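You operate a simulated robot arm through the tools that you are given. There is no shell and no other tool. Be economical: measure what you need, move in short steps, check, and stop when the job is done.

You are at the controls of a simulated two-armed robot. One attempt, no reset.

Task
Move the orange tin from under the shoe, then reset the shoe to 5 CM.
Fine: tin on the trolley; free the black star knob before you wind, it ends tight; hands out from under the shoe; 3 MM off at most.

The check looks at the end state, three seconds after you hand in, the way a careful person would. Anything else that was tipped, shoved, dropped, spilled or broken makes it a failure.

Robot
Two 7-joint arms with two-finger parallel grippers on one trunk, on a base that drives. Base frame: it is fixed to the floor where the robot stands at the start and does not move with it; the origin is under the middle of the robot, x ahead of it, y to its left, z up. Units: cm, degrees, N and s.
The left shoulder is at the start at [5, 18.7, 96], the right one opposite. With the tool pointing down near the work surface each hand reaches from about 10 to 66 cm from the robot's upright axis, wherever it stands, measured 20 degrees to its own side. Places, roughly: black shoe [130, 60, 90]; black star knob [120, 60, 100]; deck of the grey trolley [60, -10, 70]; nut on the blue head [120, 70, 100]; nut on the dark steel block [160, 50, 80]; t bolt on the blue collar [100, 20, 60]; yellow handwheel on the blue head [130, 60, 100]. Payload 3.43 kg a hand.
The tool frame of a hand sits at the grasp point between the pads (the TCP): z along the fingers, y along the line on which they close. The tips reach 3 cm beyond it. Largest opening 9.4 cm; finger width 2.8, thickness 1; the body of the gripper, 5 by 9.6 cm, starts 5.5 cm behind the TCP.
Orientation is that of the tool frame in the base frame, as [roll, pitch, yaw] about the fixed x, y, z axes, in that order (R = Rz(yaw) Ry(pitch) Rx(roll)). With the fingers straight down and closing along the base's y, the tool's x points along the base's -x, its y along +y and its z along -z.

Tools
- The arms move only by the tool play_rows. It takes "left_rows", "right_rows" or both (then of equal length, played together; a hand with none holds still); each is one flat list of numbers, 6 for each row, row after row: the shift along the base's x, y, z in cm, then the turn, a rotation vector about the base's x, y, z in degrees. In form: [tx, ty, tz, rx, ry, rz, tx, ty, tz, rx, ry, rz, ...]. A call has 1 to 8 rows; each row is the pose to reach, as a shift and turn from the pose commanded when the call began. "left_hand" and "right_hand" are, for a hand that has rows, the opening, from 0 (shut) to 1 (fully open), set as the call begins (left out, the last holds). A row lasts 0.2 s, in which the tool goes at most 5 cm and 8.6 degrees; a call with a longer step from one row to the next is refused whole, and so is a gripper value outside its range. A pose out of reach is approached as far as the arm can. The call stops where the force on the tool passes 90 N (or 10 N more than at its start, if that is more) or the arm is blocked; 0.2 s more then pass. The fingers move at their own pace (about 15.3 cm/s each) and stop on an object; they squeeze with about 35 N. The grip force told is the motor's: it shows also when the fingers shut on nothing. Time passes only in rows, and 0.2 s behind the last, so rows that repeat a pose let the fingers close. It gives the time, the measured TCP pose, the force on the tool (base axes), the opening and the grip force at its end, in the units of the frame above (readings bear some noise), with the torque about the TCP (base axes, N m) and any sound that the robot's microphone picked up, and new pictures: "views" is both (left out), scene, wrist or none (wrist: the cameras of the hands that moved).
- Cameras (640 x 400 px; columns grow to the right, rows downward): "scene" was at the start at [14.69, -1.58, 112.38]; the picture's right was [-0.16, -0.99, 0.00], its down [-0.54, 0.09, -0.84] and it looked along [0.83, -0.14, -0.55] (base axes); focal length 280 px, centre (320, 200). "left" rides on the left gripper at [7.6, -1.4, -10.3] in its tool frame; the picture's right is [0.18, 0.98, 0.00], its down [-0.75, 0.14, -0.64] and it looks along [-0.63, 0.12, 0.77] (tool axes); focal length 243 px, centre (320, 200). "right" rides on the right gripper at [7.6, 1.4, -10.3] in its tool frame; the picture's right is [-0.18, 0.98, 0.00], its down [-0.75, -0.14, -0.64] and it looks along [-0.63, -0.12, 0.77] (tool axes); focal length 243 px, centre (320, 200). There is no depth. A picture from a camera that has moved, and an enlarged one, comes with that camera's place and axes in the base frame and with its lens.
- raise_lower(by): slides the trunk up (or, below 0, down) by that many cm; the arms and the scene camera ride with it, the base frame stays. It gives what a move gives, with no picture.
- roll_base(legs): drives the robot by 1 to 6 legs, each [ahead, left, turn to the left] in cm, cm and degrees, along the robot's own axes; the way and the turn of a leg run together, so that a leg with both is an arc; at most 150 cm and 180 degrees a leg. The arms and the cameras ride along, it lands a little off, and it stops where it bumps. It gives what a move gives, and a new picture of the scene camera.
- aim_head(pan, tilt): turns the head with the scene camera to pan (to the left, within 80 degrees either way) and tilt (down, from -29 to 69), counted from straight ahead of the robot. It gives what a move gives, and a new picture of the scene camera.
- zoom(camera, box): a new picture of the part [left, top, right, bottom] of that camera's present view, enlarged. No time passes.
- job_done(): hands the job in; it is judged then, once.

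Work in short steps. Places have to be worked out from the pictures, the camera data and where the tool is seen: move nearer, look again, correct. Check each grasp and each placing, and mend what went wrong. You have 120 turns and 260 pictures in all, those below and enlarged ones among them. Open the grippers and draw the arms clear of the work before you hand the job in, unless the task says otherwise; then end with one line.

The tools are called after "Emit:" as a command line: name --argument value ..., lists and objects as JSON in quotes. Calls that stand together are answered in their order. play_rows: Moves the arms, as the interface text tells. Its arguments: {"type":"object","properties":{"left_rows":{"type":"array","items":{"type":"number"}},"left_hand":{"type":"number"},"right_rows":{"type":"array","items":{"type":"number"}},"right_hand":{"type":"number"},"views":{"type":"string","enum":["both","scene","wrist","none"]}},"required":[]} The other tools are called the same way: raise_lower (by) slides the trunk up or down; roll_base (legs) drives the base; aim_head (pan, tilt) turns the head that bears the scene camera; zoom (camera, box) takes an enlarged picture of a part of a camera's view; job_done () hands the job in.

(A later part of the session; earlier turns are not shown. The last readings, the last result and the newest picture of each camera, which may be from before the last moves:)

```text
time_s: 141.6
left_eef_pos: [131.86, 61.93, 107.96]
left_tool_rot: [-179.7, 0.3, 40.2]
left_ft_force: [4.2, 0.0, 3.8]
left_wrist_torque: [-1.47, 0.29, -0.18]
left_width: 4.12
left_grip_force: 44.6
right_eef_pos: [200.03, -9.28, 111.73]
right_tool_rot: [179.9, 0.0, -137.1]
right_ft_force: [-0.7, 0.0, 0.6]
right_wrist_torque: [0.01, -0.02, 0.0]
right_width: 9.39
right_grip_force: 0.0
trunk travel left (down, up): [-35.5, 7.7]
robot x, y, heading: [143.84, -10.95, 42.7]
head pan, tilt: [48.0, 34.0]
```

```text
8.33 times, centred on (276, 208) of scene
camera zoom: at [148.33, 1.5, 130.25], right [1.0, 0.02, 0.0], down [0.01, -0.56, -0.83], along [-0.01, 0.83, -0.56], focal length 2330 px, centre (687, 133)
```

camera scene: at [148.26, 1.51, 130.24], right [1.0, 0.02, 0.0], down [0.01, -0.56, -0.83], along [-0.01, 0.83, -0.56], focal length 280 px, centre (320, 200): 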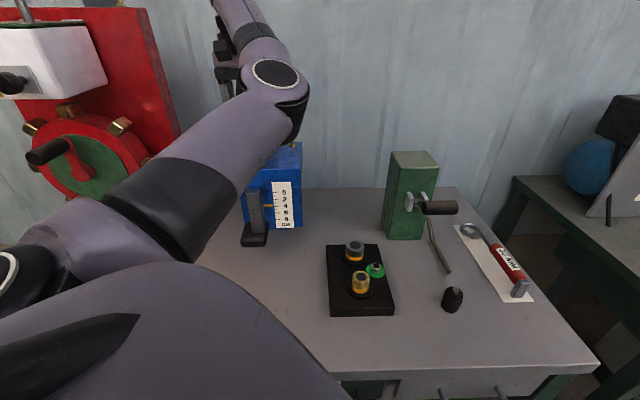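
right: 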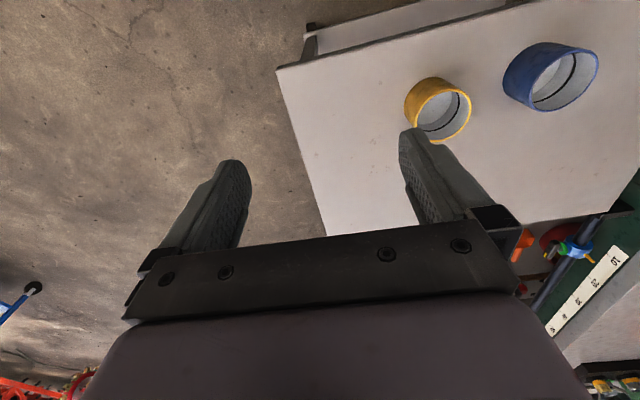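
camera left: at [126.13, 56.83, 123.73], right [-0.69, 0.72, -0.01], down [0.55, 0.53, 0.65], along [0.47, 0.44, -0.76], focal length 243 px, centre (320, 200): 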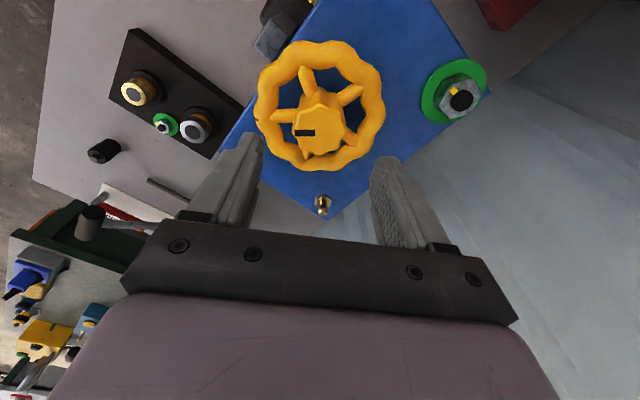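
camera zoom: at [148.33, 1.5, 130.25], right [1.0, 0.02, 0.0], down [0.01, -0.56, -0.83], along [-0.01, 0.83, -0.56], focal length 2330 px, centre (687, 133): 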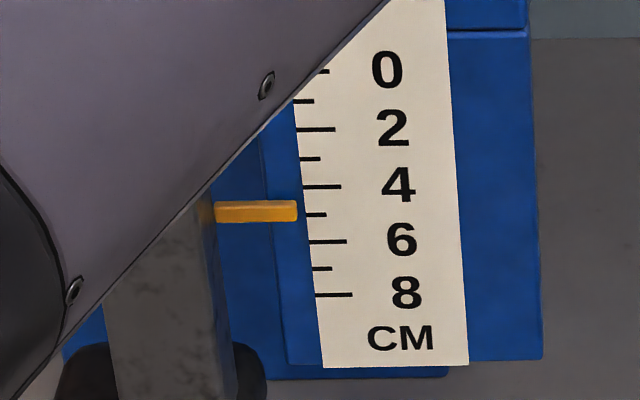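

By comparing level and steep views, the steep view over-reads by roughly 0.3 cm (pointer sits in front of the plate), so true ≈4.6. I re-grip for another ~95°.

Emit:
play_rows --left_rows '[0, 0, 0, 0, 0, 0, 0, 0, 0, 0, 0, 0, 0, 0, 3, 0, 0, 0, 0, 0, 5.6, 0, 0, 0]' --left_hand 0.72 --views "none"

Emit:
play_rows --left_rows '[0, 0, 0, 0, 0, -8.5, 0, 0, 0, 0, 0, -17, 0, 0, 0, 0, 0, -25.5, 0, 0, 0, 0, 0, -34, 0, 0, 0, 0, 0, -42.5, 0, 0, 0, 0, 0, -51, 0, 0, 0, 0, 0, -59.5, 0, 0, 0, 0, 0, -68]' --views "none"

Emit:
play_rows --left_rows '[0, 0, 0, 0, 0, -8.5, 0, 0, 0, 0, 0, -17, 0, 0, 0, 0, 0, -25.5, 0, 0, 0, 0, 0, -34, 0, 0, 0, 0, 0, -42.5, 0, 0, 0, 0, 0, -51, 0, 0, 0, 0, 0, -59.5, 0, 0, 0, 0, 0, -68]' --views "wrist"

Emit:
zoom --camera "left" --box '[220, 0, 420, 120]'

```text
time_s: 142.6
left_eef_pos: [131.71, 61.96, 113.89]
left_tool_rot: [-179.7, 0.3, 40.3]
left_ft_force: [0.3, -0.4, 0.6]
left_wrist_torque: [-0.03, 0.0, 0.02]
left_width: 6.75
left_grip_force: 0.0
right_eef_pos: [199.91, -9.28, 111.57]
right_tool_rot: [-179.9, 0.0, -137.1]
right_ft_force: [-0.4, -0.2, 0.2]
right_wrist_torque: [0.04, -0.01, 0.0]
right_width: 9.42
right_grip_force: 0.1
trunk travel left (down, up): [-35.5, 7.7]
robot x, y, heading: [144.23, -11.48, 42.8]
head pan, tilt: [48.0, 34.0]
```

```text
time_s: 144.4
left_eef_pos: [131.66, 61.94, 113.56]
left_tool_rot: [-179.7, 0.3, -27.9]
left_ft_force: [0.0, -1.1, 1.0]
left_wrist_torque: [0.0, 0.03, -0.01]
left_width: 6.75
left_grip_force: 0.1
right_eef_pos: [199.99, -9.3, 111.67]
right_tool_rot: [-180.0, 0.0, -137.0]
right_ft_force: [0.2, -0.2, 0.1]
right_wrist_torque: [-0.02, 0.0, 0.02]
right_width: 9.41
right_grip_force: 0.1
trunk travel left (down, up): [-35.5, 7.7]
robot x, y, heading: [143.95, -11.15, 42.8]
head pan, tilt: [48.0, 34.0]
```

```text
time_s: 146.2
left_eef_pos: [131.52, 62.04, 113.51]
left_tool_rot: [-179.6, 0.4, -95.9]
left_ft_force: [-0.4, 0.3, -1.2]
left_wrist_torque: [0.01, 0.04, 0.0]
left_width: 6.75
left_grip_force: 0.1
right_eef_pos: [199.91, -9.27, 111.48]
right_tool_rot: [179.9, -0.1, -137.2]
right_ft_force: [-0.5, -0.4, -0.4]
right_wrist_torque: [0.04, 0.01, 0.0]
right_width: 9.38
right_grip_force: 0.0
trunk travel left (down, up): [-35.5, 7.7]
robot x, y, heading: [144.12, -10.72, 42.9]
head pan, tilt: [48.0, 34.0]
camera left: at [132.34, 54.33, 123.63], right [-1.0, -0.08, -0.01], down [-0.07, 0.76, 0.65], along [-0.05, 0.64, -0.76], focal length 243 px, centre (320, 200)
```

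left: 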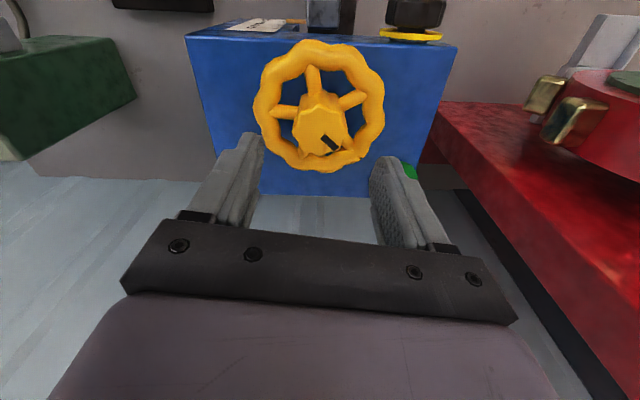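

```text
3.20 times, centred on (320, 60) of left
camera zoom: at [132.34, 54.33, 123.63], right [-1.0, -0.08, -0.01], down [-0.07, 0.76, 0.65], along [-0.05, 0.64, -0.76], focal length 776 px, centre (320, 648)
```

zoom: 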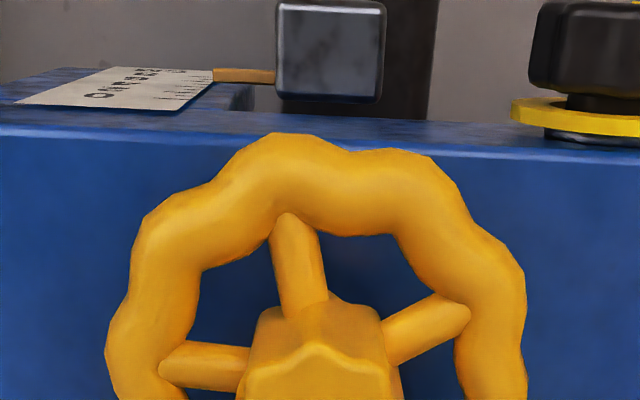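

The view from above also shows the pointer standing ~0.5 cm in front of the plate. I grip and wind 110° more.

Emit:
play_rows --left_rows '[0, 0, -3, 0, 0, 0, 0, 0, -5.6, 0, 0, 0, 0, 0, -5.6, 0, 0, 0]' --views "none"

Emit:
play_rows --left_rows '[0, 0, 0, 0, 0, 0, 0, 0, 0, 0, 0, 0, 0, 0, 0, 0, 0, 0]' --left_hand 0 --views "none"

Emit:
play_rows --left_rows '[0, 0, 0, 0, 0, 8.5, 0, 0, 0, 0, 0, 17, 0, 0, 0, 0, 0, 25.5, 0, 0, 0, 0, 0, 34, 0, 0, 0, 0, 0, 42.5, 0, 0, 0, 0, 0, 51, 0, 0, 0, 0, 0, 59.5, 0, 0, 0, 0, 0, 68]' --views "none"

Emit:
play_rows --left_rows '[0, 0, 0, 0, 0, 8.4, 0, 0, 0, 0, 0, 16.8, 0, 0, 0, 0, 0, 25.2, 0, 0, 0, 0, 0, 33.6, 0, 0, 0, 0, 0, 42]' --views "none"

Emit:
zoom --camera "scene" --box '[256, 184, 296, 232]'

```text
time_s: 147.0
left_eef_pos: [131.78, 61.98, 107.85]
left_tool_rot: [-179.7, 0.4, -95.7]
left_ft_force: [-0.2, 0.3, -0.1]
left_wrist_torque: [-0.03, -0.01, 0.02]
left_width: 6.77
left_grip_force: 0.1
right_eef_pos: [200.0, -9.26, 111.62]
right_tool_rot: [-179.9, 0.1, -137.1]
right_ft_force: [-0.5, -0.6, -0.7]
right_wrist_torque: [0.02, 0.03, -0.03]
right_width: 9.4
right_grip_force: 0.0
trunk travel left (down, up): [-35.5, 7.7]
robot x, y, heading: [144.2, -11.13, 43.0]
head pan, tilt: [48.0, 34.0]
```

```text
time_s: 147.8
left_eef_pos: [131.58, 62.18, 107.78]
left_tool_rot: [-179.8, 0.3, -95.7]
left_ft_force: [-5.1, -0.1, -3.2]
left_wrist_torque: [0.78, 1.04, 0.03]
left_width: 4.08
left_grip_force: 45.1
right_eef_pos: [199.82, -9.31, 111.72]
right_tool_rot: [-180.0, 0.1, -137.1]
right_ft_force: [-0.5, 0.5, 0.4]
right_wrist_torque: [0.01, -0.03, 0.02]
right_width: 9.39
right_grip_force: 0.1
trunk travel left (down, up): [-35.5, 7.7]
robot x, y, heading: [143.95, -11.02, 42.9]
head pan, tilt: [48.0, 34.0]
```

```text
time_s: 149.6
left_eef_pos: [131.62, 61.99, 107.89]
left_tool_rot: [-179.9, -0.1, -27.6]
left_ft_force: [1.0, -13.4, -19.6]
left_wrist_torque: [-0.44, -1.0, -0.22]
left_width: 4.1
left_grip_force: 44.6
right_eef_pos: [200.0, -9.12, 111.72]
right_tool_rot: [179.9, 0.1, -137.0]
right_ft_force: [0.1, 0.0, -0.2]
right_wrist_torque: [0.0, 0.01, 0.0]
right_width: 9.43
right_grip_force: 0.0
trunk travel left (down, up): [-35.5, 7.7]
robot x, y, heading: [144.24, -11.22, 42.9]
head pan, tilt: [48.0, 34.0]
```

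```text
time_s: 150.8
left_eef_pos: [131.67, 62.05, 107.85]
left_tool_rot: [179.9, 0.2, 14.4]
left_ft_force: [4.8, -18.0, -24.1]
left_wrist_torque: [0.25, -0.94, -0.19]
left_width: 4.12
left_grip_force: 44.6
right_eef_pos: [200.0, -9.2, 111.69]
right_tool_rot: [-180.0, 0.0, -137.1]
right_ft_force: [-0.2, 0.1, -0.4]
right_wrist_torque: [-0.03, 0.03, 0.02]
right_width: 9.39
right_grip_force: 0.0
trunk travel left (down, up): [-35.5, 7.7]
robot x, y, heading: [143.97, -11.35, 42.8]
head pan, tilt: [48.0, 34.0]
```

```text
8.33 times, centred on (276, 208) of scene
camera zoom: at [148.25, 1.56, 130.22], right [1.0, 0.02, 0.0], down [0.01, -0.56, -0.83], along [-0.01, 0.83, -0.56], focal length 2330 px, centre (687, 133)
```

zoom: 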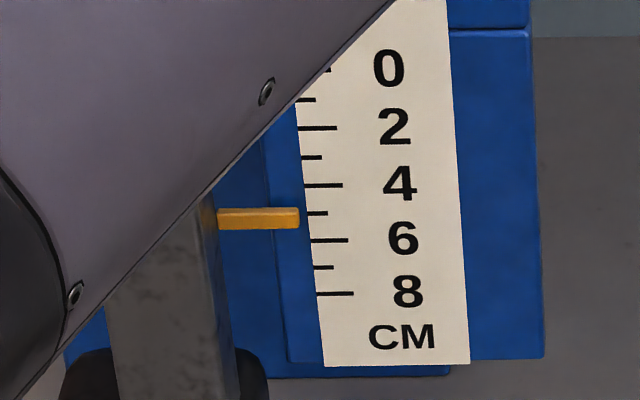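

Steep reading 5.17 ⇒ true ≈4.9. Release, lift, unwind the wrist, retreat from the bench.

Emit:
play_rows --left_rows '[0, 0, 0, 0, 0, 0, 0, 0, 0, 0, 0, 0, 0, 0, 3, 0, 0, 0, 0, 0, 5.6, 0, 0, 0, 0, 0, 6, 0, 0, -8.5, 0, 0, 6, 0, 0, -17, 0, 0, 6, 0, 0, -25.5, 0, 0, 6, 0, 0, -34]' --left_hand 0.72 --views "none"

Emit:
play_rows --left_rows '[0, 0, 0, 0, 0, -8.5, 0, 0, 0, 0, 0, -17, 0, 0, 0, 0, 0, -25.5, 0, 0, 0, 0, 0, -34, 0, 0, 0, 0, 0, -42.5, 0, 0, 0, 0, 0, -51, 0, 0, 0, 0, 0, -59.5, 0, 0, 0, 0, 0, -68]' --views "none"

Emit:
roll_base --legs '[[-22, -23.5, 0], [0, 0, 47]]'

Emit:
aim_head --pan 0 --tilt 10

```text
time_s: 152.6
left_eef_pos: [131.68, 62.08, 113.99]
left_tool_rot: [-179.8, 0.3, -19.9]
left_ft_force: [0.5, -0.7, -0.1]
left_wrist_torque: [0.0, -0.01, -0.01]
left_width: 6.78
left_grip_force: 0.1
right_eef_pos: [199.92, -9.37, 111.59]
right_tool_rot: [-180.0, 0.1, -137.0]
right_ft_force: [0.2, 0.2, 0.4]
right_wrist_torque: [-0.01, -0.01, 0.01]
right_width: 9.37
right_grip_force: 0.1
trunk travel left (down, up): [-35.5, 7.7]
robot x, y, heading: [144.15, -11.07, 42.7]
head pan, tilt: [48.0, 34.0]
```

```text
time_s: 154.4
left_eef_pos: [131.45, 61.87, 114.06]
left_tool_rot: [-179.7, 0.2, -88.0]
left_ft_force: [0.5, 0.5, -1.4]
left_wrist_torque: [-0.01, -0.02, -0.01]
left_width: 6.78
left_grip_force: 0.1
right_eef_pos: [199.92, -9.27, 111.6]
right_tool_rot: [-180.0, -0.1, -137.1]
right_ft_force: [0.6, -0.5, 0.0]
right_wrist_torque: [0.03, 0.01, 0.04]
right_width: 9.4
right_grip_force: 0.1
trunk travel left (down, up): [-35.5, 7.7]
robot x, y, heading: [144.03, -11.21, 42.9]
head pan, tilt: [48.0, 34.0]
```

```text
time_s: 159.1
left_eef_pos: [83.27, -0.66, 114.09]
left_tool_rot: [-179.7, 0.4, -42.4]
left_ft_force: [0.2, 0.0, -0.6]
left_wrist_torque: [0.01, 0.04, 0.0]
left_width: 6.77
left_grip_force: 0.1
right_eef_pos: [181.96, -2.48, 111.79]
right_tool_rot: [180.0, -0.1, -91.8]
right_ft_force: [0.7, -1.0, 0.0]
right_wrist_torque: [0.03, 0.02, -0.01]
right_width: 9.39
right_grip_force: 0.0
trunk travel left (down, up): [-35.5, 7.7]
robot x, y, heading: [143.82, -43.56, 88.2]
head pan, tilt: [48.0, 34.0]
camera scene: at [137.92, -31.59, 130.24], right [0.69, 0.72, 0.0], down [0.4, -0.39, -0.83], along [-0.6, 0.57, -0.56], focal length 280 px, centre (320, 200)
```

scene: 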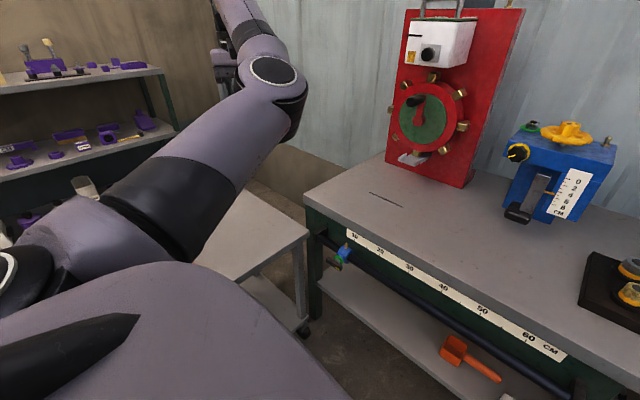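

```text
time_s: 160.3
left_eef_pos: [83.39, -0.85, 114.01]
left_tool_rot: [-179.7, 0.4, -42.4]
left_ft_force: [-0.1, 0.1, 0.2]
left_wrist_torque: [-0.02, 0.01, 0.0]
left_width: 6.77
left_grip_force: 0.1
right_eef_pos: [181.98, -2.41, 111.67]
right_tool_rot: [-180.0, 0.0, -91.8]
right_ft_force: [-0.2, -0.1, 0.4]
right_wrist_torque: [-0.01, 0.01, -0.02]
right_width: 9.39
right_grip_force: 0.1
trunk travel left (down, up): [-35.5, 7.7]
robot x, y, heading: [144.3, -43.47, 88.2]
head pan, tilt: [0.0, 10.0]
camera scene: at [144.61, -28.42, 134.09], right [1.0, -0.03, 0.0], down [-0.01, -0.17, -0.98], along [0.03, 0.98, -0.17], focal length 280 px, centre (320, 200)
```

scene: 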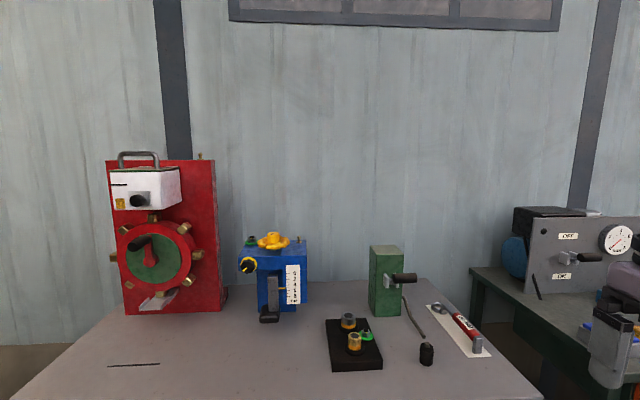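

Now lower the trunk 30 cm for a near-level look at the scale.

Emit:
raise_lower --by -30

Emit:
zoom --camera "scene" --box '[220, 100, 340, 260]'

```text
time_s: 163.3
left_eef_pos: [83.24, -0.89, 83.95]
left_tool_rot: [-179.7, 0.3, -42.5]
left_ft_force: [-0.3, 0.2, 0.0]
left_wrist_torque: [0.02, 0.04, -0.05]
left_width: 6.75
left_grip_force: 0.1
right_eef_pos: [182.04, -2.38, 81.67]
right_tool_rot: [-180.0, 0.1, -91.8]
right_ft_force: [0.5, 0.2, 0.2]
right_wrist_torque: [0.0, -0.01, 0.01]
right_width: 9.39
right_grip_force: 0.1
trunk travel left (down, up): [-5.5, 37.7]
robot x, y, heading: [144.12, -42.88, 88.0]
head pan, tilt: [0.0, 10.0]
```

```text
2.50 times, centred on (280, 180) of scene
camera zoom: at [144.61, -28.42, 104.1], right [1.0, -0.03, 0.0], down [-0.01, -0.17, -0.98], along [0.03, 0.98, -0.17], focal length 699 px, centre (420, 250)
```

zoom: 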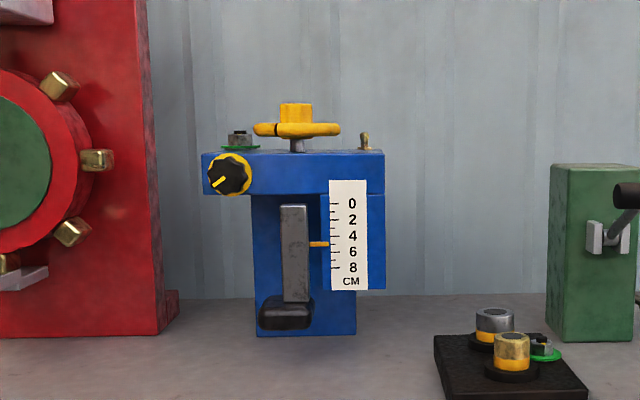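

Emit:
zoom --camera "scene" --box '[262, 168, 302, 220]'

```text
7.69 times, centred on (282, 194) of scene
camera zoom: at [144.61, -28.42, 104.1], right [1.0, -0.03, 0.0], down [-0.01, -0.17, -0.98], along [0.03, 0.98, -0.17], focal length 2151 px, centre (612, 246)
```

zoom: 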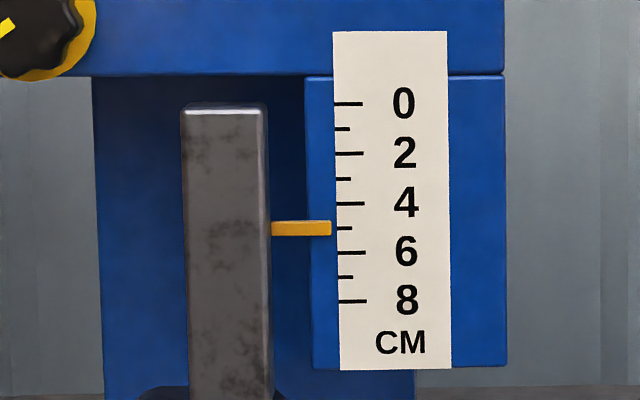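

Level reading: pointer exactly at the 5 tick. Now raise the trunk 12 and bring the left hand back to a horizontal pose for tightening the knob.

Emit:
raise_lower --by 12

Emit:
play_rows --left_rows '[4, 2, 0.5, 0, 0, -8, 8, 4, 1, 0, 0, -16, 12, 6, 1.5, 0, 0, -24, 16, 8, 2, 0, 0, -32, 20, 10, 2, 0, 0, -40, 24, 12, 2, 0, 0, -48, 28, 14, 2, 0, 0, -48, 32, 16, 2, 0, 0, -48]' --views "scene"

```text
time_s: 164.8
left_eef_pos: [83.18, -0.8, 96.03]
left_tool_rot: [-179.6, 0.3, -42.4]
left_ft_force: [-0.2, 0.6, 0.1]
left_wrist_torque: [-0.01, 0.0, 0.0]
left_width: 6.75
left_grip_force: 0.0
right_eef_pos: [181.98, -2.36, 93.65]
right_tool_rot: [-179.9, 0.1, -91.9]
right_ft_force: [-0.9, -0.7, -0.4]
right_wrist_torque: [0.03, 0.03, 0.02]
right_width: 9.39
right_grip_force: 0.0
trunk travel left (down, up): [-17.5, 25.7]
robot x, y, heading: [143.89, -43.42, 88.0]
head pan, tilt: [0.0, 10.0]
```

```text
time_s: 166.6
left_eef_pos: [115.13, 15.25, 97.93]
left_tool_rot: [-179.6, 0.3, -90.3]
left_ft_force: [-0.4, -0.1, 1.1]
left_wrist_torque: [-0.03, -0.02, 0.02]
left_width: 6.76
left_grip_force: 0.0
right_eef_pos: [182.03, -2.46, 93.7]
right_tool_rot: [-179.9, 0.0, -91.8]
right_ft_force: [0.6, -0.6, 0.3]
right_wrist_torque: [0.02, 0.0, 0.03]
right_width: 9.41
right_grip_force: 0.2
trunk travel left (down, up): [-17.5, 25.7]
robot x, y, heading: [144.18, -43.07, 88.4]
head pan, tilt: [0.0, 10.0]
camera scene: at [144.62, -28.42, 116.09], right [1.0, -0.03, 0.0], down [-0.01, -0.17, -0.98], along [0.03, 0.98, -0.17], focal length 280 px, centre (320, 200)
```

scene: 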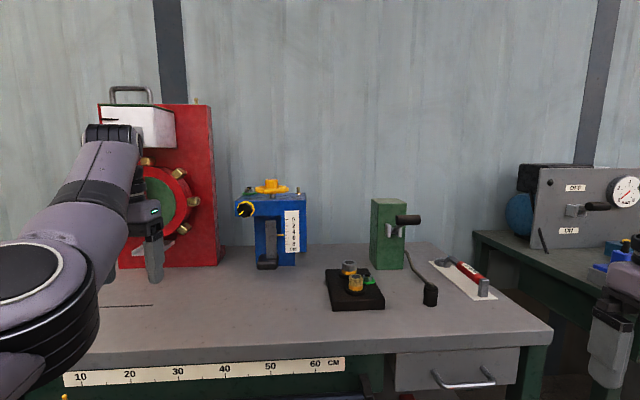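

Good. Now tilt the tool up to horizontal (90° about x) while moving right to x≈124.

Emit:
play_rows --left_rows '[1.2, 1, 0, 8, 0, 0, 2.4, 2, 0, 16, 0, 0, 3.6, 3, 0, 24, 0, 0, 4.8, 4, 0, 32, 0, 0, 6, 5, 0, 40, 0, 0, 7.2, 6, 0, 48, 0, 0]' --views "none"

Emit:
play_rows --left_rows '[0.4, 1, 0, 8, 0, 0, 0.8, 2, 0, 16, 0, 0, 1.2, 3, 0, 24, 0, 0, 1.6, 4, 0, 32, 0, 0, 2, 5, 0, 40, 0, 0, 2, 5, 0, 42, 0, 0]' --views "both"

```text
time_s: 168.0
left_eef_pos: [121.48, 21.16, 98.62]
left_tool_rot: [179.8, 49.0, -89.6]
left_ft_force: [0.0, 0.5, 0.0]
left_wrist_torque: [-0.03, -0.01, 0.0]
left_width: 6.77
left_grip_force: 0.2
right_eef_pos: [182.03, -2.32, 93.69]
right_tool_rot: [-180.0, 0.0, -91.8]
right_ft_force: [-0.1, -0.8, -0.2]
right_wrist_torque: [0.0, 0.0, 0.01]
right_width: 9.4
right_grip_force: 0.1
trunk travel left (down, up): [-17.5, 25.7]
robot x, y, heading: [144.42, -43.38, 88.2]
head pan, tilt: [0.0, 10.0]
```

```text
time_s: 169.4
left_eef_pos: [124.49, 26.12, 98.04]
left_tool_rot: [42.7, 89.3, 132.3]
left_ft_force: [0.6, 0.0, -0.5]
left_wrist_torque: [0.01, 0.04, -0.01]
left_width: 6.76
left_grip_force: 0.1
right_eef_pos: [182.0, -2.45, 93.58]
right_tool_rot: [-180.0, 0.0, -91.8]
right_ft_force: [-0.6, -0.7, 0.5]
right_wrist_torque: [-0.01, 0.0, 0.01]
right_width: 9.37
right_grip_force: 0.1
trunk travel left (down, up): [-17.5, 25.7]
robot x, y, heading: [144.19, -43.37, 88.2]
head pan, tilt: [0.0, 10.0]
camera scene: at [144.61, -28.42, 116.09], right [1.0, -0.03, 0.0], down [-0.01, -0.17, -0.98], along [0.03, 0.98, -0.17], focal length 280 px, centre (320, 200)
camera left: at [126.03, 16.02, 90.33], right [-0.98, 0.01, -0.18], down [-0.14, -0.65, 0.75], along [-0.11, 0.76, 0.64], focal length 243 px, centre (320, 200)
```

scene: 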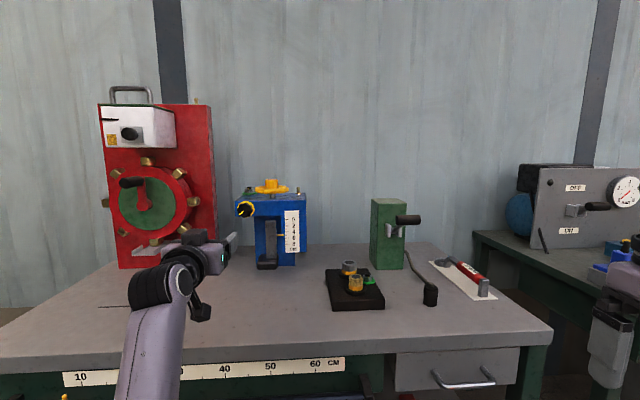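
left: 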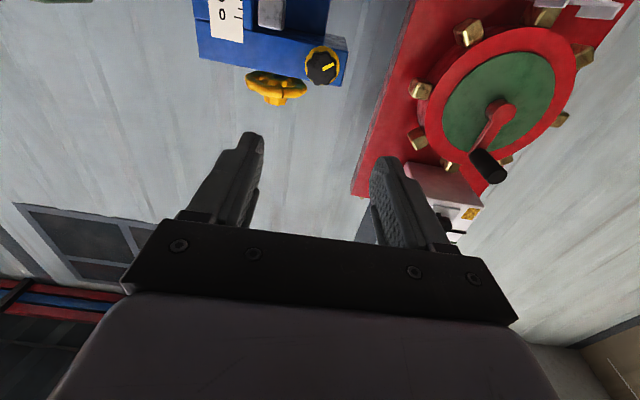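

Clean pose. I drive 20 cm ahead, so that the hand stops just short of the knob.

Emit:
roll_base --legs '[[20, 0, 0]]'

Emit:
aim_head --pan 12 --tilt 15

Emit:
zoom --camera "left" --box '[160, 0, 480, 200]'

```text
time_s: 171.0
left_eef_pos: [125.27, 46.36, 97.99]
left_tool_rot: [57.1, 89.6, 146.9]
left_ft_force: [-0.5, -0.6, 0.6]
left_wrist_torque: [0.02, 0.02, -0.01]
left_width: 6.77
left_grip_force: 0.0
right_eef_pos: [182.75, 17.69, 93.7]
right_tool_rot: [-180.0, -0.1, -91.8]
right_ft_force: [0.2, 0.4, -0.6]
right_wrist_torque: [0.03, -0.02, -0.02]
right_width: 9.4
right_grip_force: 0.1
trunk travel left (down, up): [-17.5, 25.7]
robot x, y, heading: [144.78, -23.58, 88.1]
head pan, tilt: [0.0, 10.0]
camera scene: at [145.28, -8.36, 116.09], right [1.0, -0.03, 0.0], down [-0.01, -0.17, -0.98], along [0.03, 0.98, -0.17], focal length 280 px, centre (320, 200)
```

scene: 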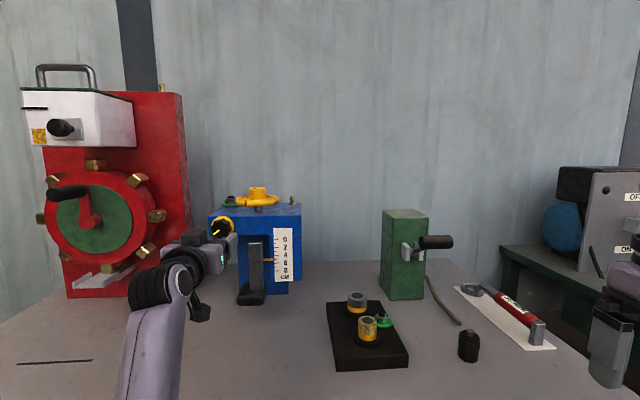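

```text
time_s: 171.7
left_eef_pos: [125.31, 46.25, 98.02]
left_tool_rot: [57.1, 89.5, 146.7]
left_ft_force: [0.2, 0.1, -0.4]
left_wrist_torque: [-0.05, 0.01, -0.02]
left_width: 6.77
left_grip_force: 0.0
right_eef_pos: [182.64, 17.54, 93.72]
right_tool_rot: [180.0, 0.0, -91.9]
right_ft_force: [-0.1, 0.6, 0.6]
right_wrist_torque: [-0.02, 0.03, -0.01]
right_width: 9.41
right_grip_force: 0.1
trunk travel left (down, up): [-17.5, 25.7]
robot x, y, heading: [144.34, -23.25, 88.1]
head pan, tilt: [12.0, 15.0]
camera scene: at [143.34, -8.46, 115.28], right [0.98, 0.18, 0.0], down [0.05, -0.25, -0.97], along [-0.17, 0.95, -0.26], focal length 280 px, centre (320, 200)
```

scene: 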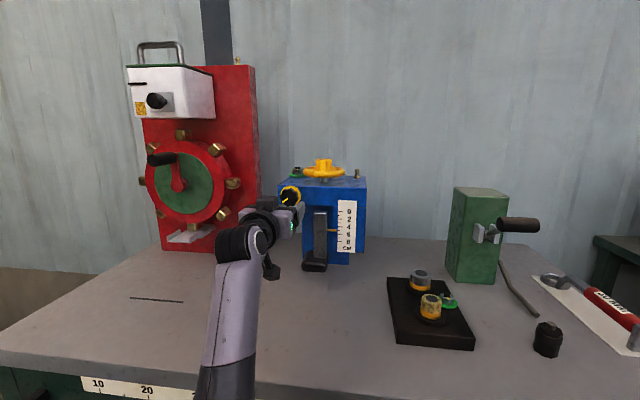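

```text
2.00 times, centred on (320, 100) of left
camera zoom: at [126.65, 36.1, 90.28], right [-0.98, 0.01, -0.18], down [-0.14, -0.65, 0.75], along [-0.11, 0.76, 0.64], focal length 485 px, centre (320, 400)
```

zoom: 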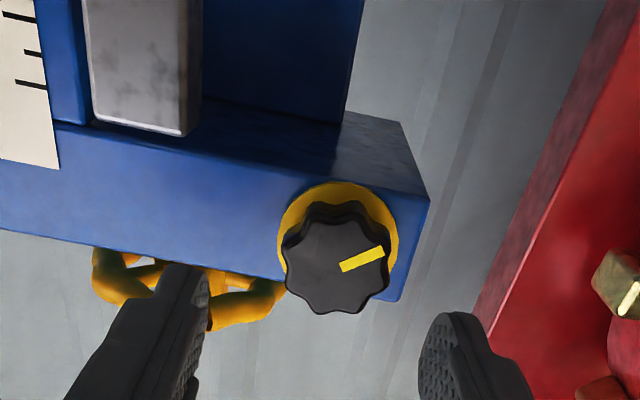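

Mark at ~8:30, plate amber. I pre-rotate the hand counter-clockwise 85° at this standoff to have room for a long clockwise stroke.

Emit:
play_rows --left_rows '[0, 0, 0, 0, -8.5, 0, 0, 0, 0, 0, -17, 0, 0, 0, 0, 0, -25.5, 0, 0, 0, 0, 0, -34, 0, 0, 0, 0, 0, -42.5, 0]' --views "none"

Emit:
play_rows --left_rows '[0, 0, 0, 0, -8.5, 0, 0, 0, 0, 0, -17, 0, 0, 0, 0, 0, -25.5, 0, 0, 0, 0, 0, -34, 0, 0, 0, 0, 0, -42.5, 0]' --views "both"

```text
time_s: 173.1
left_eef_pos: [121.22, 46.49, 97.78]
left_tool_rot: [-89.2, 50.8, 4.1]
left_ft_force: [0.1, 0.2, -0.1]
left_wrist_torque: [0.03, -0.02, 0.03]
left_width: 6.74
left_grip_force: 0.1
right_eef_pos: [182.74, 17.59, 93.64]
right_tool_rot: [180.0, 0.0, -91.8]
right_ft_force: [0.1, 0.6, -0.2]
right_wrist_torque: [-0.01, -0.02, 0.02]
right_width: 9.4
right_grip_force: 0.0
trunk travel left (down, up): [-17.5, 25.7]
robot x, y, heading: [144.63, -23.2, 88.2]
head pan, tilt: [12.0, 15.0]
stopped in row 5 (left hand): the arm was blocked; the commanded pose is now the measured one
```

```text
time_s: 174.5
left_eef_pos: [117.8, 46.53, 97.58]
left_tool_rot: [-92.0, 10.4, 5.8]
left_ft_force: [-1.2, 0.0, -0.8]
left_wrist_torque: [0.02, 0.02, 0.01]
left_width: 6.8
left_grip_force: 0.1
right_eef_pos: [182.77, 17.58, 93.63]
right_tool_rot: [-180.0, 0.0, -91.9]
right_ft_force: [0.0, -0.6, -0.3]
right_wrist_torque: [0.0, -0.02, -0.01]
right_width: 9.4
right_grip_force: 0.0
trunk travel left (down, up): [-17.5, 25.7]
robot x, y, heading: [144.74, -23.39, 87.9]
head pan, tilt: [12.0, 15.0]
stopped in row 5 (left hand): the arm was blocked; the commanded pose is now the measured one
camera scene: at [143.32, -8.46, 115.28], right [0.98, 0.18, 0.0], down [0.05, -0.25, -0.97], along [-0.17, 0.95, -0.26], focal length 280 px, centre (320, 200)
camera left: at [126.76, 37.14, 97.83], right [0.01, -0.03, -1.0], down [-0.69, -0.72, 0.02], along [-0.72, 0.69, -0.03], focal length 243 px, centre (320, 200)
```

scene: 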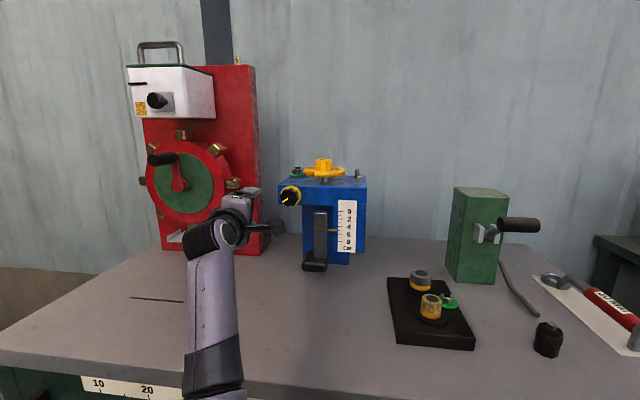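
left: 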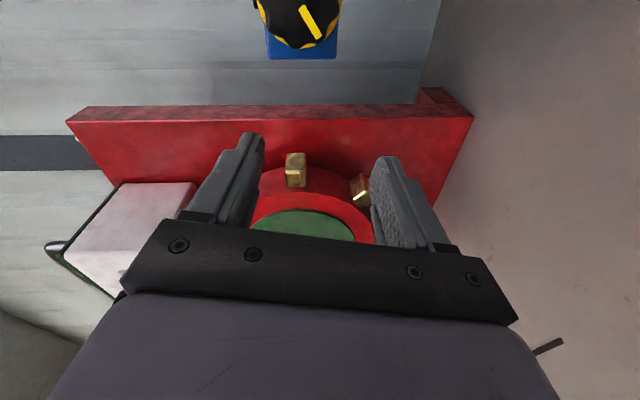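

The arm drifted left at a joint limit, but reached the rotation (~80°). Test whether it can translate back to x≈124.7 in this orientation.

Emit:
play_rows --left_rows '[2, 0, 0.2, 0, 0, 0, 4, 0, 0.4, 0, 0, 0, 6, 0, 0.5, 0, 0, 0, 7, 0, 0.6, 0, 0, 0]' --views "none"

```text
time_s: 175.7
left_eef_pos: [120.96, 46.53, 99.64]
left_tool_rot: [-90.3, 12.2, 9.8]
left_ft_force: [0.6, 0.0, -0.6]
left_wrist_torque: [0.0, 0.03, 0.0]
left_width: 6.77
left_grip_force: 0.1
right_eef_pos: [182.66, 17.55, 93.62]
right_tool_rot: [180.0, 0.0, -91.9]
right_ft_force: [0.4, 0.6, -0.1]
right_wrist_torque: [-0.04, -0.04, 0.01]
right_width: 9.41
right_grip_force: 0.1
trunk travel left (down, up): [-17.5, 25.7]
robot x, y, heading: [144.76, -23.52, 87.8]
head pan, tilt: [12.0, 15.0]
stopped in row 4 (left hand): the arm was blocked; the commanded pose is now the measured one
```

Not in this orientation. I rotate back clockwise to neutral and see how much clockwise room there is beyond it.

Emit:
play_rows --left_rows '[0, 0, 0, 0, 8.5, 0, 0, 0, -0.5, 0, 17, 0, 0.5, 0, -1, 0, 25.5, 0, 1, 0, -1.5, 0, 34, 0, 1.5, 0, -1.5, 0, 42.5, 0, 2, 0, -1.5, 0, 51, 0, 2.5, 0, -1.5, 0, 59.5, 0, 3, 0, -1.5, 0, 68, 0]' --views "none"

Emit:
play_rows --left_rows '[0, 0, 0, 0, 8.5, 0, 0, 0, 0, 0, 17, 0, 0, 0, 0, 0, 25.5, 0, 0, 0, 0, 0, 34, 0, 0, 0, 0, 0, 42.5, 0, 0, 0, 0, 0, 51, 0, 0, 0, 0, 0, 59.5, 0, 0, 0, 0, 0, 68, 0]' --views "both"

```text
time_s: 177.5
left_eef_pos: [124.27, 46.65, 98.07]
left_tool_rot: [-48.9, 76.7, 44.2]
left_ft_force: [-0.5, 0.3, -0.5]
left_wrist_torque: [-0.01, 0.02, -0.04]
left_width: 6.77
left_grip_force: 0.0
right_eef_pos: [182.76, 17.62, 93.68]
right_tool_rot: [179.9, 0.0, -91.9]
right_ft_force: [0.5, 0.4, 0.1]
right_wrist_torque: [0.04, 0.01, 0.03]
right_width: 9.4
right_grip_force: 0.2
trunk travel left (down, up): [-17.5, 25.7]
robot x, y, heading: [144.45, -23.31, 88.4]
head pan, tilt: [12.0, 15.0]
```

```text
time_s: 179.3
left_eef_pos: [124.06, 46.54, 97.96]
left_tool_rot: [82.0, 31.1, 169.1]
left_ft_force: [0.4, 0.1, 0.4]
left_wrist_torque: [0.0, 0.01, 0.01]
left_width: 6.77
left_grip_force: 0.0
right_eef_pos: [182.76, 17.62, 93.61]
right_tool_rot: [180.0, 0.0, -91.9]
right_ft_force: [-0.3, 0.0, 0.2]
right_wrist_torque: [0.01, 0.02, 0.01]
right_width: 9.41
right_grip_force: 0.0
trunk travel left (down, up): [-17.5, 25.7]
robot x, y, heading: [144.99, -23.38, 88.3]
head pan, tilt: [12.0, 15.0]
camera scene: at [143.33, -8.47, 115.28], right [0.98, 0.18, 0.0], down [0.05, -0.25, -0.97], along [-0.17, 0.95, -0.26], focal length 280 px, centre (320, 200)
camera left: at [117.52, 37.76, 91.57], right [-0.68, -0.01, 0.74], down [0.48, -0.76, 0.43], along [0.56, 0.65, 0.52], focal length 243 px, centre (320, 200)
```

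scene: 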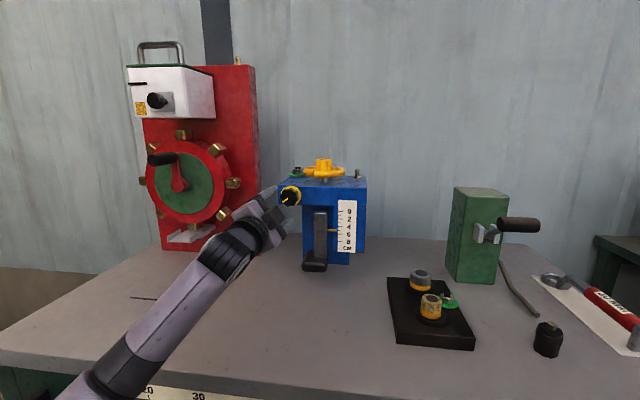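
left: 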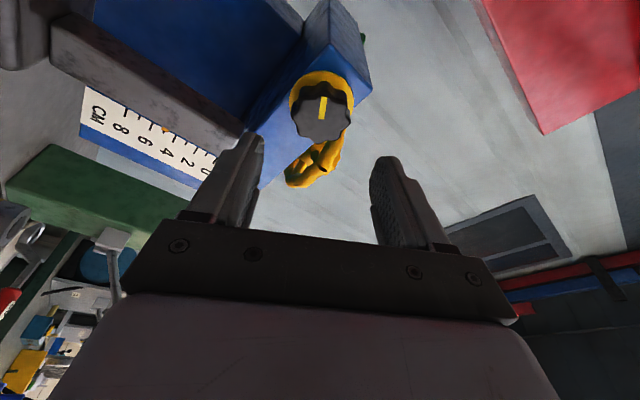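

Clockwise is free. Test 68° further.

Emit:
play_rows --left_rows '[0, 0, 0, 0, 8.5, 0, 0, 0, 0, 0, 17, 0, 0, 0, 0, 0, 25.5, 0, 0, 0, 0, 0, 34, 0, 0, 0, 0, 0, 42.5, 0, 0, 0, 0, 0, 51, 0, 0, 0, 0, 0, 59.5, 0, 0, 0, 0, 0, 68, 0]' --views "none"

```text
time_s: 181.1
left_eef_pos: [124.22, 46.6, 98.01]
left_tool_rot: [94.5, -35.6, 168.5]
left_ft_force: [-0.4, 0.9, 0.5]
left_wrist_torque: [0.0, 0.0, 0.02]
left_width: 6.76
left_grip_force: 0.0
right_eef_pos: [182.81, 17.59, 93.74]
right_tool_rot: [-180.0, 0.1, -91.9]
right_ft_force: [0.1, 0.1, -0.2]
right_wrist_torque: [0.0, 0.01, 0.01]
right_width: 9.4
right_grip_force: 0.0
trunk travel left (down, up): [-17.5, 25.7]
robot x, y, heading: [144.71, -23.05, 88.3]
head pan, tilt: [12.0, 15.0]
```

Plenty of clockwise room (126°+). First straighten the tool axis to exactly +y, then rotate back to about -10°.

Emit:
play_rows --left_rows '[0.2, 0, 0, 1.8, 0, 4.4, 0.5, 0, 0.1, 3.7, 0, 8.9]' --views "none"

Emit:
play_rows --left_rows '[0, 0, 0, 0, -8.5, 0, 0, 0, 0, 0, -17, 0, 0, 0, 0, 0, -25.5, 0, 0, 0, 0, 0, -34, 0, 0, 0, 0, 0, -42.5, 0, 0, 0, 0, 0, -51, 0, 0, 0, 0, 0, -59.5, 0, 0, 0, 0, 0, -68, 0]' --views "none"

Emit:
play_rows --left_rows '[0, 0, 0, 0, -8.5, 0, 0, 0, 0, 0, -17, 0, 0, 0, 0, 0, -25.5, 0, 0, 0, 0, 0, -34, 0, 0, 0, 0, 0, -42.5, 0, 0, 0, 0, 0, -51, 0]' --views "both"

Emit:
zoom --camera "left" --box '[160, 0, 480, 200]'

```text
time_s: 181.7
left_eef_pos: [124.72, 46.49, 98.16]
left_tool_rot: [89.9, -36.1, -179.7]
left_ft_force: [0.9, -0.7, 0.0]
left_wrist_torque: [0.03, 0.0, 0.0]
left_width: 6.76
left_grip_force: 0.0
right_eef_pos: [182.81, 17.66, 93.64]
right_tool_rot: [-179.9, 0.0, -91.8]
right_ft_force: [0.2, -0.6, -0.3]
right_wrist_torque: [-0.01, -0.02, -0.01]
right_width: 9.39
right_grip_force: 0.1
trunk travel left (down, up): [-17.5, 25.7]
robot x, y, heading: [144.79, -23.23, 88.1]
head pan, tilt: [12.0, 15.0]
```

```text
time_s: 183.5
left_eef_pos: [124.77, 46.67, 98.24]
left_tool_rot: [89.9, 32.2, -179.9]
left_ft_force: [0.2, 0.9, -0.7]
left_wrist_torque: [-0.01, 0.0, -0.03]
left_width: 6.77
left_grip_force: 0.1
right_eef_pos: [182.71, 17.59, 93.65]
right_tool_rot: [179.9, 0.0, -91.9]
right_ft_force: [-0.1, -0.2, 0.0]
right_wrist_torque: [0.01, 0.02, 0.0]
right_width: 9.4
right_grip_force: 0.0
trunk travel left (down, up): [-17.5, 25.7]
robot x, y, heading: [144.8, -23.29, 88.0]
head pan, tilt: [12.0, 15.0]
```

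```text
time_s: 184.9
left_eef_pos: [124.78, 46.62, 98.13]
left_tool_rot: [90.4, 83.3, -179.6]
left_ft_force: [-0.8, -0.1, -0.2]
left_wrist_torque: [0.04, -0.02, -0.01]
left_width: 6.77
left_grip_force: 0.0
right_eef_pos: [182.65, 17.55, 93.65]
right_tool_rot: [180.0, -0.1, -91.9]
right_ft_force: [-0.1, 0.1, 0.5]
right_wrist_torque: [-0.01, 0.03, -0.03]
right_width: 9.4
right_grip_force: 0.1
trunk travel left (down, up): [-17.5, 25.7]
robot x, y, heading: [144.62, -23.42, 88.0]
head pan, tilt: [12.0, 15.0]
camera scene: at [143.33, -8.46, 115.28], right [0.98, 0.18, 0.0], down [0.05, -0.25, -0.97], along [-0.17, 0.95, -0.26], focal length 280 px, centre (320, 200)
camera left: at [125.4, 36.41, 90.42], right [-1.0, 0.0, -0.07], down [-0.05, -0.64, 0.77], along [-0.04, 0.77, 0.64], focal length 243 px, centre (320, 200)
```

scene: 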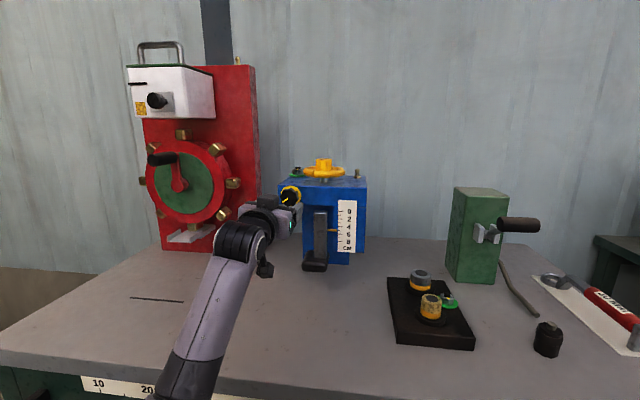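
left: 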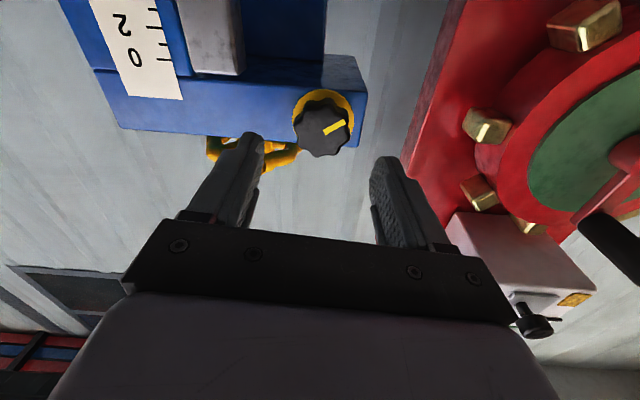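

```text
2.00 times, centred on (320, 100) of left
camera zoom: at [125.4, 36.41, 90.42], right [-1.0, 0.0, -0.07], down [-0.05, -0.64, 0.77], along [-0.04, 0.77, 0.64], focal length 485 px, centre (320, 400)
```

zoom: 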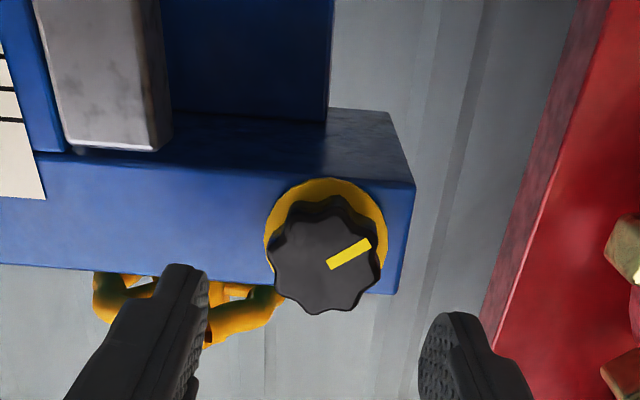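

Tool axis exactly on +y and lined up with knob [124.76, 97.95]. Advance to y 52.3 and close.

Emit:
play_rows --left_rows '[0, 3, -0.1, 0, 0, 0, 0, 5.2, -0.15, 0, 0, 0, 0, 5.7, -0.15, 0, 0, 0]' --views "none"

Emit:
play_rows --left_rows '[0, 0, 0, 0, 0, 0, 0, 0, 0, 0, 0, 0, 0, 0, 0, 0, 0, 0]' --left_hand 0 --views "wrist"

```text
time_s: 185.7
left_eef_pos: [124.78, 52.05, 98.03]
left_tool_rot: [90.4, 83.1, -179.6]
left_ft_force: [0.7, -0.1, -1.0]
left_wrist_torque: [-0.01, 0.01, -0.01]
left_width: 6.78
left_grip_force: 0.0
right_eef_pos: [182.83, 17.66, 93.59]
right_tool_rot: [179.9, 0.1, -91.8]
right_ft_force: [0.4, -0.2, 0.8]
right_wrist_torque: [0.01, 0.01, 0.02]
right_width: 9.41
right_grip_force: 0.0
trunk travel left (down, up): [-17.5, 25.7]
robot x, y, heading: [144.88, -23.45, 88.2]
head pan, tilt: [12.0, 15.0]
```

```text
time_s: 186.5
left_eef_pos: [124.52, 52.08, 98.06]
left_tool_rot: [90.1, 82.9, -179.5]
left_ft_force: [-8.5, 7.4, 3.8]
left_wrist_torque: [-0.07, -0.06, 1.0]
left_width: 4.6
left_grip_force: 44.8
right_eef_pos: [182.63, 17.76, 93.76]
right_tool_rot: [180.0, 0.0, -91.9]
right_ft_force: [0.1, 0.0, 1.0]
right_wrist_torque: [0.0, 0.01, -0.01]
right_width: 9.42
right_grip_force: 0.0
trunk travel left (down, up): [-17.5, 25.7]
robot x, y, heading: [144.56, -23.37, 88.3]
head pan, tilt: [12.0, 15.0]
camera left: at [125.15, 41.98, 90.25], right [-1.0, 0.0, -0.06], down [-0.05, -0.64, 0.77], along [-0.04, 0.77, 0.64], focal length 243 px, centre (320, 200)
```

left: 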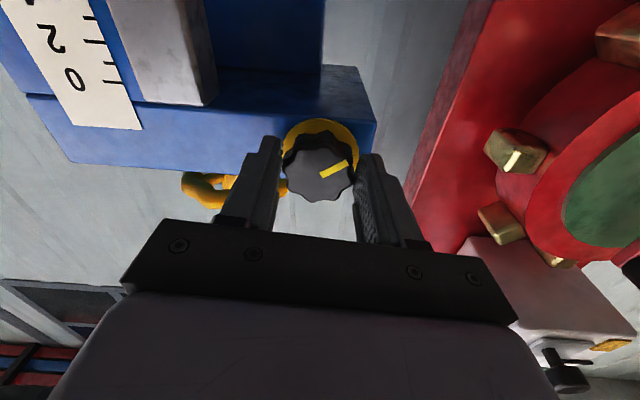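

Gripped. I nudge the command -0.25 in x and turn clockwise 68°.

Emit:
play_rows --left_rows '[-0.2, 0, 0, 0, 8.5, 0, -0.2, 0, 0, 0, 17, 0, -0.2, 0, 0, 0, 25.5, 0, -0.2, 0, 0, 0, 34, 0, -0.2, 0, 0, 0, 42.5, 0, -0.2, 0, 0, 0, 51, 0, -0.2, 0, 0, 0, 59.5, 0, -0.2, 0, 0, 0, 68, 0]' --views "wrist"

```text
time_s: 188.3
left_eef_pos: [124.2, 52.12, 98.5]
left_tool_rot: [89.6, 15.1, -179.7]
left_ft_force: [-18.3, 7.0, 14.8]
left_wrist_torque: [-0.06, -0.15, 0.77]
left_width: 4.57
left_grip_force: 45.1
right_eef_pos: [182.62, 17.62, 93.93]
right_tool_rot: [-179.9, 0.0, -92.0]
right_ft_force: [0.5, 0.0, -0.4]
right_wrist_torque: [-0.03, 0.02, -0.01]
right_width: 9.38
right_grip_force: 0.0
trunk travel left (down, up): [-17.5, 25.7]
robot x, y, heading: [144.75, -23.39, 88.1]
head pan, tilt: [12.0, 15.0]
camera left: at [117.32, 41.98, 94.86], right [-0.43, -0.01, 0.9], down [0.7, -0.64, 0.33], along [0.57, 0.77, 0.28], focal length 243 px, centre (320, 200)
```

left: 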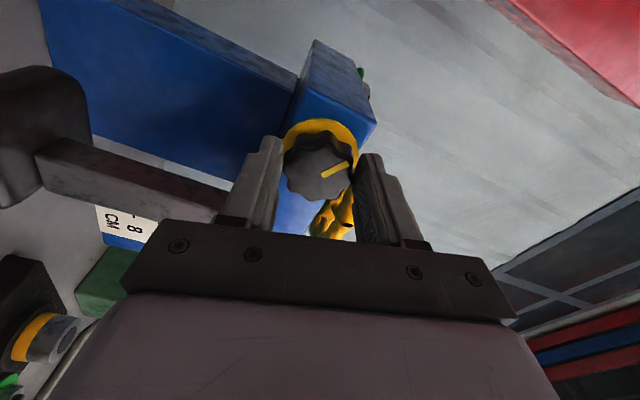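

Turning well. Another 51° clockwise.

Emit:
play_rows --left_rows '[-0.1, 0, 0.15, 0, 8.5, 0, -0.1, 0, 0.15, 0, 17, 0, -0.1, 0, 0.15, 0, 25.5, 0, -0.1, 0, 0.15, 0, 34, 0, -0.1, 0, 0.15, 0, 42.5, 0, -0.1, 0, 0.15, 0, 51, 0]' --views "wrist"

```text
time_s: 189.7
left_eef_pos: [124.19, 52.19, 98.67]
left_tool_rot: [89.3, -35.9, -179.4]
left_ft_force: [-15.1, 9.2, 22.3]
left_wrist_torque: [-0.52, -0.12, 0.55]
left_width: 4.57
left_grip_force: 44.9
right_eef_pos: [182.71, 17.47, 93.69]
right_tool_rot: [-179.9, 0.1, -91.9]
right_ft_force: [-0.4, -0.3, -0.4]
right_wrist_torque: [0.0, -0.01, 0.01]
right_width: 9.4
right_grip_force: 0.2
trunk travel left (down, up): [-17.5, 25.7]
robot x, y, heading: [144.56, -23.03, 88.1]
head pan, tilt: [12.0, 15.0]
camera left: at [117.37, 41.96, 101.82], right [0.43, -0.01, 0.9], down [0.7, -0.64, -0.33], along [0.58, 0.77, -0.27], focal length 243 px, centre (320, 200)
```

left: 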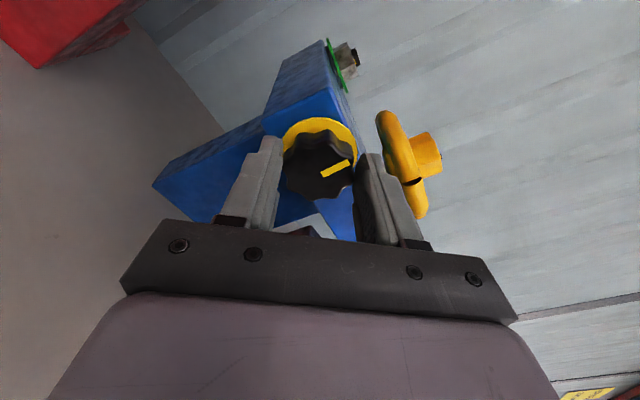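

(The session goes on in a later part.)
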